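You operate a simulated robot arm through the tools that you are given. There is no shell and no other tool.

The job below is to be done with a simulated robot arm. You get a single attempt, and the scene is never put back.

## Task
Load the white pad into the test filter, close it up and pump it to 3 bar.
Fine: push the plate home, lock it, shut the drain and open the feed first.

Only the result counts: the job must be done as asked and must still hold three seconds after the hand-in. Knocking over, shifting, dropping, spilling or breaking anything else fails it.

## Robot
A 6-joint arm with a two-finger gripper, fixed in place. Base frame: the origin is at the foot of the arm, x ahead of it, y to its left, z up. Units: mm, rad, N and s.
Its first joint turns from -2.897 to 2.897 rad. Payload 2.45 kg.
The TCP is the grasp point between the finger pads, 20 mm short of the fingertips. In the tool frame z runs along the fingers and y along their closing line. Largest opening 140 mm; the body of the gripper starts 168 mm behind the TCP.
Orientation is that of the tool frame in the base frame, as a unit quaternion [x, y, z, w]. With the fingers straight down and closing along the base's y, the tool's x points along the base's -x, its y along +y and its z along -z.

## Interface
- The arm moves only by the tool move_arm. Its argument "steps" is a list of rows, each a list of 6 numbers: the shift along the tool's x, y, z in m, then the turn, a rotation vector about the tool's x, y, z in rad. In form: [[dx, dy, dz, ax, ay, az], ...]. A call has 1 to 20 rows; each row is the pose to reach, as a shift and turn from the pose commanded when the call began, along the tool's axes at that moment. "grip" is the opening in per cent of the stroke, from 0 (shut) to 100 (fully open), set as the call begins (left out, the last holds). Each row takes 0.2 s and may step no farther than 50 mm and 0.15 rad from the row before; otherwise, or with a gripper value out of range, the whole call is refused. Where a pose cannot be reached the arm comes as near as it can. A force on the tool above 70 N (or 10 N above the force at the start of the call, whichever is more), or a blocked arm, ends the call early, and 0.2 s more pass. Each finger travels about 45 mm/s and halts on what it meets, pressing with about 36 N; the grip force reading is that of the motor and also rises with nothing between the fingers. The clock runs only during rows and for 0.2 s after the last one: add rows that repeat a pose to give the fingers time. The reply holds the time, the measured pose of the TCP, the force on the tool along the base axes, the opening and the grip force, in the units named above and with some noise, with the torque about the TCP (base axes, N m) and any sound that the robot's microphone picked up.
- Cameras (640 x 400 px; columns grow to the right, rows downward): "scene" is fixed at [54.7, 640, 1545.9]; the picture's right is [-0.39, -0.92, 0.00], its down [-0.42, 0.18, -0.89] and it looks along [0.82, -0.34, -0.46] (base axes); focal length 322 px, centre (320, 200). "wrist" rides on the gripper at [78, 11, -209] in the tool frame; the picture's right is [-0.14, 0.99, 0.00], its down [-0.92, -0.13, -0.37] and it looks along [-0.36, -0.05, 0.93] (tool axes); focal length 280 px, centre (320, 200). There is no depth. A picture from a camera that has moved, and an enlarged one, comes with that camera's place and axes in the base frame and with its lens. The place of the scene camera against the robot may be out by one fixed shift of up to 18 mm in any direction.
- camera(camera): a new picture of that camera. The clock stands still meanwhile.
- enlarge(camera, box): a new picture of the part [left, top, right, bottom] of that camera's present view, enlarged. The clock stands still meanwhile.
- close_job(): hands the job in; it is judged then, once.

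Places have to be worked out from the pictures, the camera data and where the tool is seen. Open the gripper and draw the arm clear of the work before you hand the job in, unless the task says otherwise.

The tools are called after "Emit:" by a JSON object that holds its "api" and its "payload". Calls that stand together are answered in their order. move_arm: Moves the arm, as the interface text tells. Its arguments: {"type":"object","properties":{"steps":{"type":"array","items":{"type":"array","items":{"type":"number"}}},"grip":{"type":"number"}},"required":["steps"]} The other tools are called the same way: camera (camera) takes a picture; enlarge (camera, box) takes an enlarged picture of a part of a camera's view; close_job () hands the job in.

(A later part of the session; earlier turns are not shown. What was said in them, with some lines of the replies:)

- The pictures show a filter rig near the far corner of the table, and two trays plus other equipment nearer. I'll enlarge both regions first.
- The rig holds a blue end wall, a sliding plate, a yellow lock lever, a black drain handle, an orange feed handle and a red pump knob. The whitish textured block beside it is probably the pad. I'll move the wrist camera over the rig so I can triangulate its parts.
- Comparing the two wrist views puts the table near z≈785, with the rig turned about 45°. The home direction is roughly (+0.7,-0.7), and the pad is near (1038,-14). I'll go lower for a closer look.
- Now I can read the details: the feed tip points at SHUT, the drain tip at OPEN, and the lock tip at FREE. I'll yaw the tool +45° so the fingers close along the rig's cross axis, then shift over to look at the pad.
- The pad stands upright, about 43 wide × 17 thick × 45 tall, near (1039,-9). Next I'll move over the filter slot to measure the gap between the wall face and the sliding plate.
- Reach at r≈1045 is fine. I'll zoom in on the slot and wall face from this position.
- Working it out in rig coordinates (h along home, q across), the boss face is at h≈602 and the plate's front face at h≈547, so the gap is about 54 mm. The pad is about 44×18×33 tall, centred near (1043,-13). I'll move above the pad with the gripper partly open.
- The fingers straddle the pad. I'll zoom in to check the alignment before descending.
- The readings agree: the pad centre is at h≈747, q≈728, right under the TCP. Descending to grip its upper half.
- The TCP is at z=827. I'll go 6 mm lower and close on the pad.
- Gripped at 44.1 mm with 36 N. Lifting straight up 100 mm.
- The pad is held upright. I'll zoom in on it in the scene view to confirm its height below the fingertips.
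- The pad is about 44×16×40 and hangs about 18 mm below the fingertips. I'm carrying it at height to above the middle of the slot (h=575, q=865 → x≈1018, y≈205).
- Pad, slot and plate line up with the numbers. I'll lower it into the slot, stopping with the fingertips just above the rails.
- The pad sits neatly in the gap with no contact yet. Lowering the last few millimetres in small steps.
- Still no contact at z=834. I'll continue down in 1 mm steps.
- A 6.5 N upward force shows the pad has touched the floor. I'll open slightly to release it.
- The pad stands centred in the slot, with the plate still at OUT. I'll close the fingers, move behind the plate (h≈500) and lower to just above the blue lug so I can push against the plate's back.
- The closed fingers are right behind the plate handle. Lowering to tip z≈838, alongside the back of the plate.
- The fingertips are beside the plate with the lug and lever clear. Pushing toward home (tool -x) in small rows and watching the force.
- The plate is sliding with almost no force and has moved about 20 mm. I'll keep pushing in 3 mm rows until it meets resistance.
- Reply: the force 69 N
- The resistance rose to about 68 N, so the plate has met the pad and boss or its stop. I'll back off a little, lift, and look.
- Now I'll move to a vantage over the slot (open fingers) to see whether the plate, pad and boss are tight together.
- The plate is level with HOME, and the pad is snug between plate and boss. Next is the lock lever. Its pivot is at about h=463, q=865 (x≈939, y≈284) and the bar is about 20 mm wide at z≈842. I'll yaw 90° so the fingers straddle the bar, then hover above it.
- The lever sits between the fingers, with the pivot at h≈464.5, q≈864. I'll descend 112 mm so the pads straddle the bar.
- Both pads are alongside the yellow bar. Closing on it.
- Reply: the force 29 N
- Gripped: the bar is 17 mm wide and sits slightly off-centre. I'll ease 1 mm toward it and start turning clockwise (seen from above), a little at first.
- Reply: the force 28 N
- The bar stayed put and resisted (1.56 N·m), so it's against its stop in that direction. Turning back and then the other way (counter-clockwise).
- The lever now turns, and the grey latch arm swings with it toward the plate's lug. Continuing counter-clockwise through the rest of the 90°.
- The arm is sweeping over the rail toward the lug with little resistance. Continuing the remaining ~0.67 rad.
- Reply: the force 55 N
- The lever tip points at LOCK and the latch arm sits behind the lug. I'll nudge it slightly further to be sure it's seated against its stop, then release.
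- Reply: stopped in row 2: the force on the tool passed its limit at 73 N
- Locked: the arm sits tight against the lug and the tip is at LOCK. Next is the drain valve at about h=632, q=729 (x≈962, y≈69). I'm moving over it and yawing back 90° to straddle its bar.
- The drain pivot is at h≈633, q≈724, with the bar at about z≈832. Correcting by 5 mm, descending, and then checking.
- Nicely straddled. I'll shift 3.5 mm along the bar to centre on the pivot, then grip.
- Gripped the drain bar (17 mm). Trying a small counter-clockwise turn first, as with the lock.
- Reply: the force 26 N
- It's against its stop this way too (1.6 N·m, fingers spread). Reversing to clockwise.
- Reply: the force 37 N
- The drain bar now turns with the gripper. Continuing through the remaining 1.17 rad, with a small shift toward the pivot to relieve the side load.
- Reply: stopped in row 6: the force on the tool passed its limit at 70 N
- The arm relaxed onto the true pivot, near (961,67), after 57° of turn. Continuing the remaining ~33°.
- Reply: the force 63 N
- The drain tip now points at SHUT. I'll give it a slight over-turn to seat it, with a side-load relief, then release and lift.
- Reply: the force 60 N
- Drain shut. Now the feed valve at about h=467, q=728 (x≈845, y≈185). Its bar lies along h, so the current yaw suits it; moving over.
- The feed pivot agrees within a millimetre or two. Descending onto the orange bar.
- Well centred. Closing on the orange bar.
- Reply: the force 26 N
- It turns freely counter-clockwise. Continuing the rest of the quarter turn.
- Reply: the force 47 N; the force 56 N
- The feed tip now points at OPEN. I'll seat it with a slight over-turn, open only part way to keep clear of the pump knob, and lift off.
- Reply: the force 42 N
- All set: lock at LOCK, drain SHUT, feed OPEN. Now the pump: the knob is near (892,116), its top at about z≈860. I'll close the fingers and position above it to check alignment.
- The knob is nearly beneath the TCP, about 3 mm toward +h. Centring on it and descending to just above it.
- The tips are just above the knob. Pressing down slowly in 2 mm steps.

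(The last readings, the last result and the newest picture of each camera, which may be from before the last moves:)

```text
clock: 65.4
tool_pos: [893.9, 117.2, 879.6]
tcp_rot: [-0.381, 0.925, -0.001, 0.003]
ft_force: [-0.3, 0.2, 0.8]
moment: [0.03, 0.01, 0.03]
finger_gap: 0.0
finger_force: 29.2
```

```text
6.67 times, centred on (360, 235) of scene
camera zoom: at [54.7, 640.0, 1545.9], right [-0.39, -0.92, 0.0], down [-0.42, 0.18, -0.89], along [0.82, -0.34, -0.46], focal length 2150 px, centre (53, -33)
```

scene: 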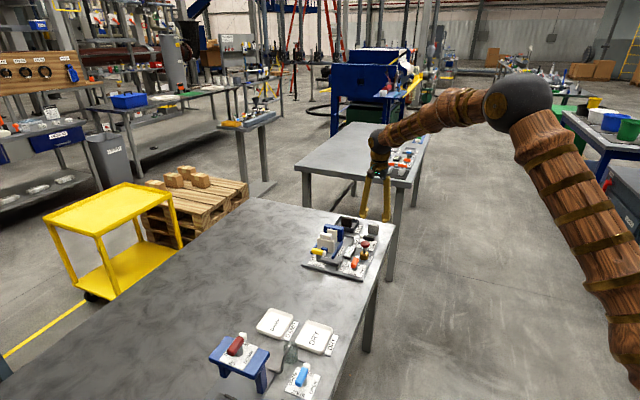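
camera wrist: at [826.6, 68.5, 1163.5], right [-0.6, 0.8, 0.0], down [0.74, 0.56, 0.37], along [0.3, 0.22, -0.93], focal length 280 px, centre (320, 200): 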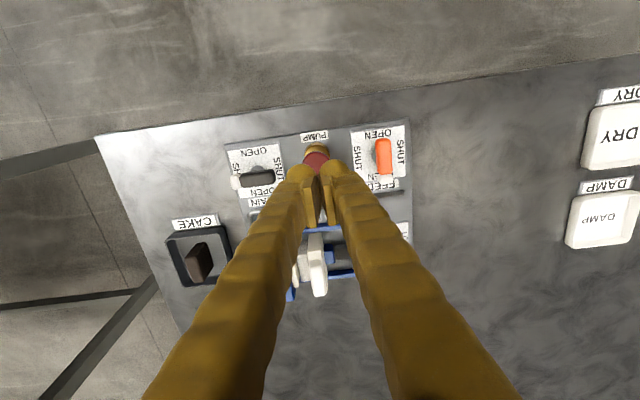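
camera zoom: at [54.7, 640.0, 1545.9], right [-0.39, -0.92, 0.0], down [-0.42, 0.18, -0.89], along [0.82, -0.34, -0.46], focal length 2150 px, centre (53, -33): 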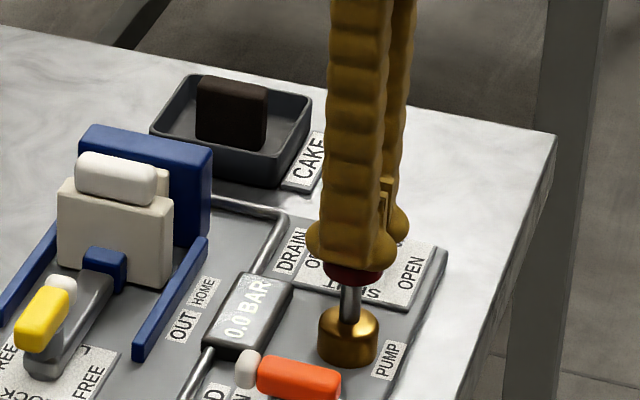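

Emit:
{"api": "move_arm", "payload": {"steps": [[0, 0, 0.003, 0, 0, 0], [0, 0, 0.006, 0, 0, 0], [0, 0, 0.009, 0, 0, 0], [0, 0, 0.012, 0, 0, 0], [0, 0, 0.012, 0, 0, 0]]}}

Emit:
{"api": "enlarge", "payload": {"camera": "scene", "box": [330, 205, 390, 265]}}

```text
clock: 66.6
tool_pos: [894.8, 116.5, 868.4]
tcp_rot: [-0.381, 0.924, 0.0, 0.003]
ft_force: [0.4, -0.3, 3.4]
moment: [-0.04, -0.04, -0.06]
finger_gap: 0.0
finger_force: 29.8
```

```text
6.67 times, centred on (360, 235) of scene
camera zoom: at [54.7, 640.0, 1545.9], right [-0.39, -0.92, 0.0], down [-0.42, 0.18, -0.89], along [0.82, -0.34, -0.46], focal length 2150 px, centre (53, -33)
```

zoom: 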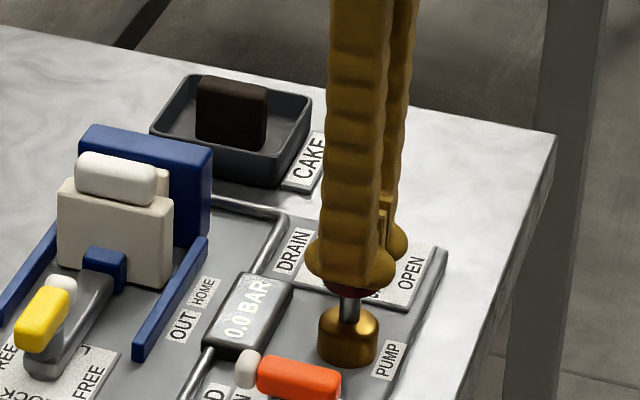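

Contact: a light spring force of 3.4 N and the rod is moving. Continuing the stroke.

Emit:
{"api": "move_arm", "payload": {"steps": [[0, 0, 0.003, 0, 0, 0], [0, 0, 0.006, 0, 0, 0], [0, 0, 0.009, 0, 0, 0], [0, 0, 0.012, 0, 0, 0], [0, 0, 0.012, 0, 0, 0]]}}

Emit:
{"api": "enlarge", "payload": {"camera": "scene", "box": [330, 205, 390, 265]}}

```text
clock: 67.8
tool_pos: [893.6, 117.0, 857.0]
tcp_rot: [-0.381, 0.925, 0.0, 0.003]
ft_force: [-11.0, 0.6, 28.2]
moment: [-0.02, 0.05, -0.01]
finger_gap: 6.0
finger_force: 29.7
```

```text
6.67 times, centred on (360, 235) of scene
camera zoom: at [54.7, 640.0, 1545.9], right [-0.39, -0.92, 0.0], down [-0.42, 0.18, -0.89], along [0.82, -0.34, -0.46], focal length 2150 px, centre (53, -33)
```

zoom: 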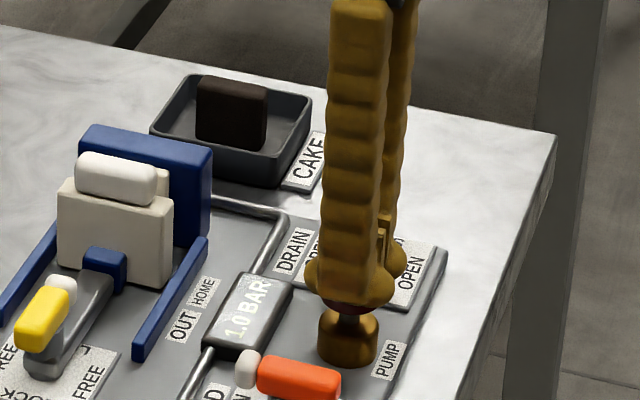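

The gauge reads 1.0 BAR after one stroke. Lifting to let the knob return, then checking it.

Emit:
{"api": "move_arm", "payload": {"steps": [[0, 0, -0.01, 0, 0, 0], [0, 0, -0.02, 0, 0, 0], [0, 0, -0.026, 0, 0, 0], [0, 0, -0.026, 0, 0, 0]]}}

Emit:
{"api": "enlarge", "payload": {"camera": "scene", "box": [330, 205, 390, 265]}}

```text
clock: 68.8
tool_pos: [895.1, 116.1, 881.5]
tcp_rot: [-0.381, 0.925, 0.001, 0.002]
ft_force: [1.2, -0.4, -0.2]
moment: [-0.01, 0.02, 0.03]
finger_gap: 0.3
finger_force: 30.0
```

```text
6.67 times, centred on (360, 235) of scene
camera zoom: at [54.7, 640.0, 1545.9], right [-0.39, -0.92, 0.0], down [-0.42, 0.18, -0.89], along [0.82, -0.34, -0.46], focal length 2150 px, centre (53, -33)
```

zoom: 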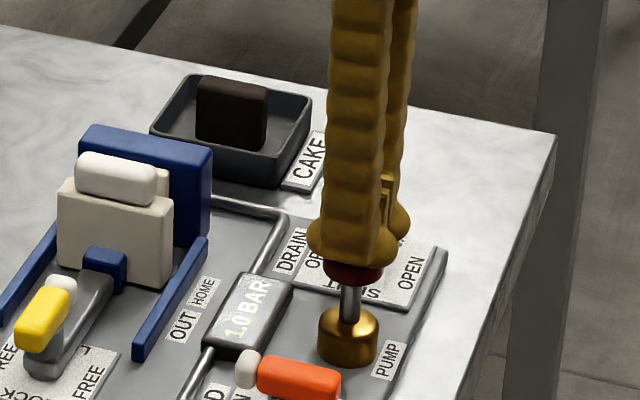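

The knob sprang back and the gauge holds 1.0 BAR. Second stroke to the same depth, then back up.

Emit:
{"api": "move_arm", "payload": {"steps": [[0, 0, 0.008, 0, 0, 0], [0, 0, 0.014, 0, 0, 0], [0, 0, 0.017, 0, 0, 0], [0, 0, 0.02, 0, 0, 0], [0, 0, 0.023, 0, 0, 0], [0, 0, 0.026, 0, 0, 0], [0, 0, 0.026, 0, 0, 0]]}}

Emit:
{"api": "enlarge", "payload": {"camera": "scene", "box": [330, 205, 390, 265]}}

Emit:
{"api": "move_arm", "payload": {"steps": [[0, 0, -0.01, 0, 0, 0], [0, 0, -0.02, 0, 0, 0], [0, 0, -0.026, 0, 0, 0], [0, 0, -0.026, 0, 0, 0]]}}

Emit:
{"api": "enlarge", "payload": {"camera": "scene", "box": [330, 205, 390, 265]}}

```text
clock: 70.4
tool_pos: [893.9, 116.5, 856.4]
tcp_rot: [-0.381, 0.924, 0.0, 0.003]
ft_force: [-4.0, 2.5, 25.2]
moment: [0.04, 0.01, 0.0]
finger_gap: 6.0
finger_force: 29.3
```

```text
6.67 times, centred on (360, 235) of scene
camera zoom: at [54.7, 640.0, 1545.9], right [-0.39, -0.92, 0.0], down [-0.42, 0.18, -0.89], along [0.82, -0.34, -0.46], focal length 2150 px, centre (53, -33)
```

zoom: 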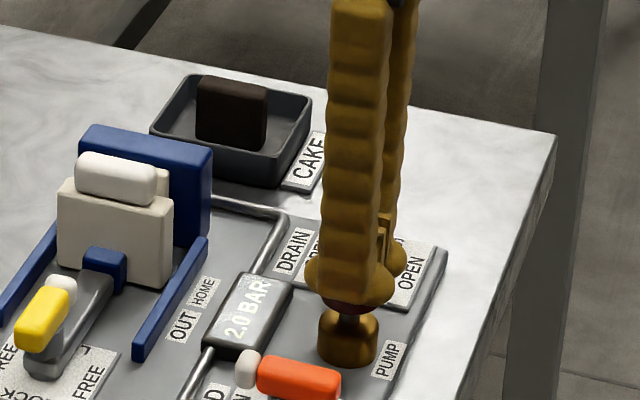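

```text
clock: 71.4
tool_pos: [894.2, 116.6, 882.0]
tcp_rot: [-0.382, 0.924, 0.0, 0.001]
ft_force: [0.1, 0.2, -0.7]
moment: [-0.01, -0.02, -0.04]
finger_gap: 0.1
finger_force: 29.8
```

```text
6.67 times, centred on (360, 235) of scene
camera zoom: at [54.7, 640.0, 1545.9], right [-0.39, -0.92, 0.0], down [-0.42, 0.18, -0.89], along [0.82, -0.34, -0.46], focal length 2150 px, centre (53, -33)
```

zoom: 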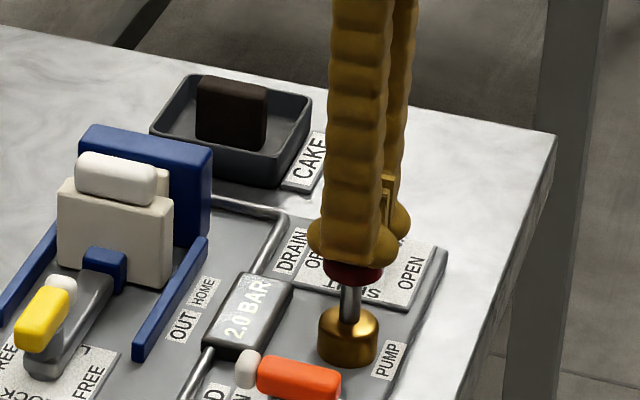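

The gauge holds at 2.0 BAR. Third stroke, same depth.

Emit:
{"api": "move_arm", "payload": {"steps": [[0, 0, 0.008, 0, 0, 0], [0, 0, 0.014, 0, 0, 0], [0, 0, 0.017, 0, 0, 0], [0, 0, 0.02, 0, 0, 0], [0, 0, 0.023, 0, 0, 0], [0, 0, 0.026, 0, 0, 0], [0, 0, 0.026, 0, 0, 0]]}}

Emit:
{"api": "move_arm", "payload": {"steps": [[0, 0, -0.015, 0, 0, 0], [0, 0, -0.03, 0, 0, 0], [0, 0, -0.06, 0, 0, 0], [0, 0, -0.1, 0, 0, 0], [0, 0, -0.14, 0, 0, 0], [0, 0, -0.14, 0, 0, 0]]}}

Emit:
{"api": "enlarge", "payload": {"camera": "scene", "box": [300, 205, 390, 285]}}

```text
clock: 73.0
tool_pos: [894.0, 115.8, 856.4]
tcp_rot: [-0.381, 0.925, 0.0, 0.003]
ft_force: [-8.6, -2.8, 25.5]
moment: [-0.06, 0.09, 0.01]
finger_gap: 6.0
finger_force: 29.9
```

```text
clock: 74.4
tool_pos: [891.1, 115.1, 997.8]
tcp_rot: [-0.381, 0.925, 0.002, 0.002]
ft_force: [-0.7, -0.6, 0.0]
moment: [0.01, -0.03, 0.0]
finger_gap: 0.0
finger_force: 28.9
```

```text
5.00 times, centred on (345, 245) of scene
camera zoom: at [54.7, 640.0, 1545.9], right [-0.39, -0.92, 0.0], down [-0.42, 0.18, -0.89], along [0.82, -0.34, -0.46], focal length 1612 px, centre (195, -25)
```

zoom: 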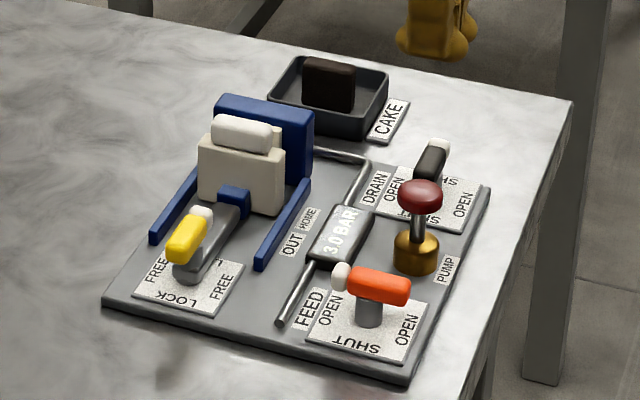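

The gauge reads 3.0 BAR. I'll open the gripper, draw the arm up and back, wait, and check that the pressure holds.

Emit:
{"api": "move_arm", "payload": {"steps": [[0, 0, -0.03, 0, 0, 0], [0.03, 0, -0.07, 0, 0, 0], [0.06, 0, -0.11, 0, 0, 0], [0.09, 0, -0.14, 0, 0, 0], [0.12, 0, -0.14, 0, 0, 0], [0.15, 0, -0.14, 0, 0, 0], [0.15, 0, -0.14, 0, 0, 0], [0.15, 0, -0.14, 0, 0, 0], [0.15, 0, -0.14, 0, 0, 0], [0.15, 0, -0.14, 0, 0, 0], [0.15, 0, -0.14, 0, 0, 0], [0.15, 0, -0.14, 0, 0, 0], [0.15, 0, -0.14, 0, 0, 0], [0.15, 0, -0.14, 0, 0, 0], [0.15, 0, -0.14, 0, 0, 0]], "grip": 100}}

Emit:
{"api": "enlarge", "payload": {"camera": "scene", "box": [300, 205, 390, 285]}}

Emit:
{"api": "camera", "payload": {"camera": "wrist"}}

Emit:
{"api": "camera", "payload": {"camera": "scene"}}

```text
clock: 77.6
tool_pos: [785.6, 10.6, 1135.2]
tcp_rot: [-0.38, 0.925, 0.001, 0.002]
ft_force: [0.2, -1.1, 0.1]
moment: [0.01, 0.0, -0.02]
finger_gap: 140.0
finger_force: 0.0
```

```text
5.00 times, centred on (345, 245) of scene
camera zoom: at [54.7, 640.0, 1545.9], right [-0.39, -0.92, 0.0], down [-0.42, 0.18, -0.89], along [0.82, -0.34, -0.46], focal length 1612 px, centre (195, -25)
```

zoom: 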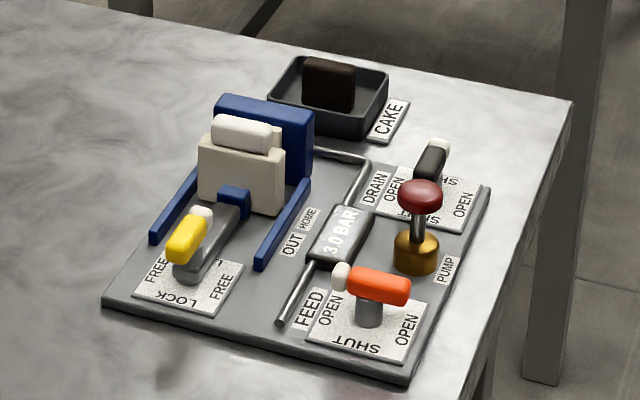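

```text
taken
camera wrist: at [721.0, -38.5, 1343.5], right [-0.6, 0.8, 0.0], down [0.74, 0.56, 0.37], along [0.3, 0.22, -0.93], focal length 280 px, centre (320, 200)
```

wrist: 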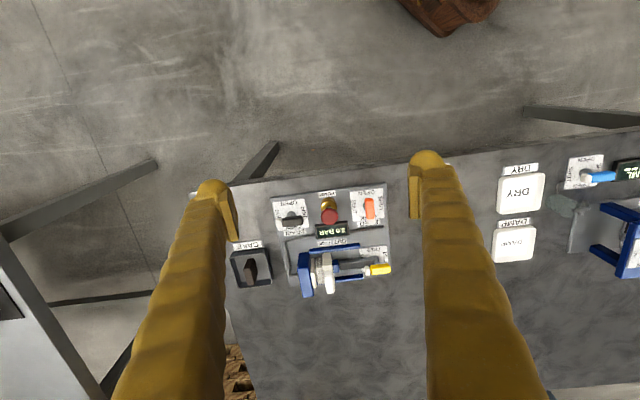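

```text
taken
```

scene: 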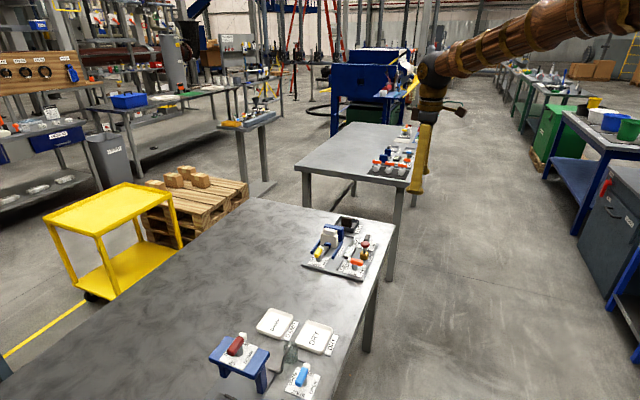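

One last close look at the gauge and the clamped pad before handing in.

Emit:
{"api": "enlarge", "payload": {"camera": "wrist", "box": [260, 180, 400, 300]}}

```text
3.33 times, centred on (330, 240) of wrist
camera zoom: at [721.0, -38.5, 1343.5], right [-0.6, 0.8, 0.0], down [0.74, 0.56, 0.37], along [0.3, 0.22, -0.93], focal length 935 px, centre (287, 67)
```

zoom: 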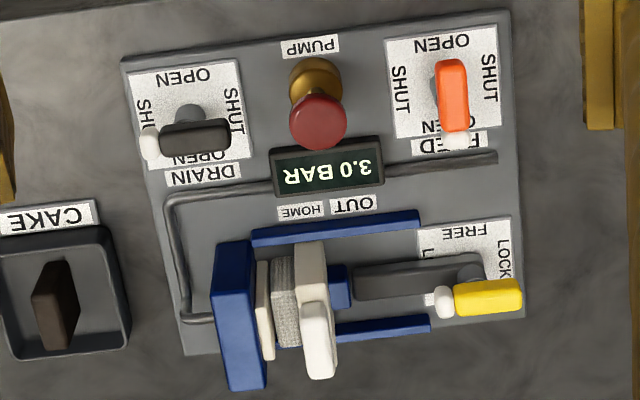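

The gauge holds at 3.0 BAR more than three seconds after the last stroke. The pad is clamped, the plate is home and locked, the drain is shut and the feed is open. The arm is clear with the gripper open, so I'm handing in.

Emit:
{"api": "close_job", "payload": {}}

```text
The job is handed in.
```

The white pad is loaded and the test filter is closed and pumped to 3.0 bar. The gauge still read 3.0 about three seconds after the last pump stroke, and I've handed the job in.

- **Pad:** it stands upright in the slot, clamped between the plate and the end wall.
- **Plate and lock:** the plate is pushed to HOME. The lock lever is at LOCK, with its arm tight behind the plate.
- **Valves:** I shut the drain, then opened the feed, both before pumping.
- **Pump:** three strokes raised the pressure by 1 bar each.

Nothing else on the table looked moved in the last pictures. The gripper is open and the arm is clear of the work.
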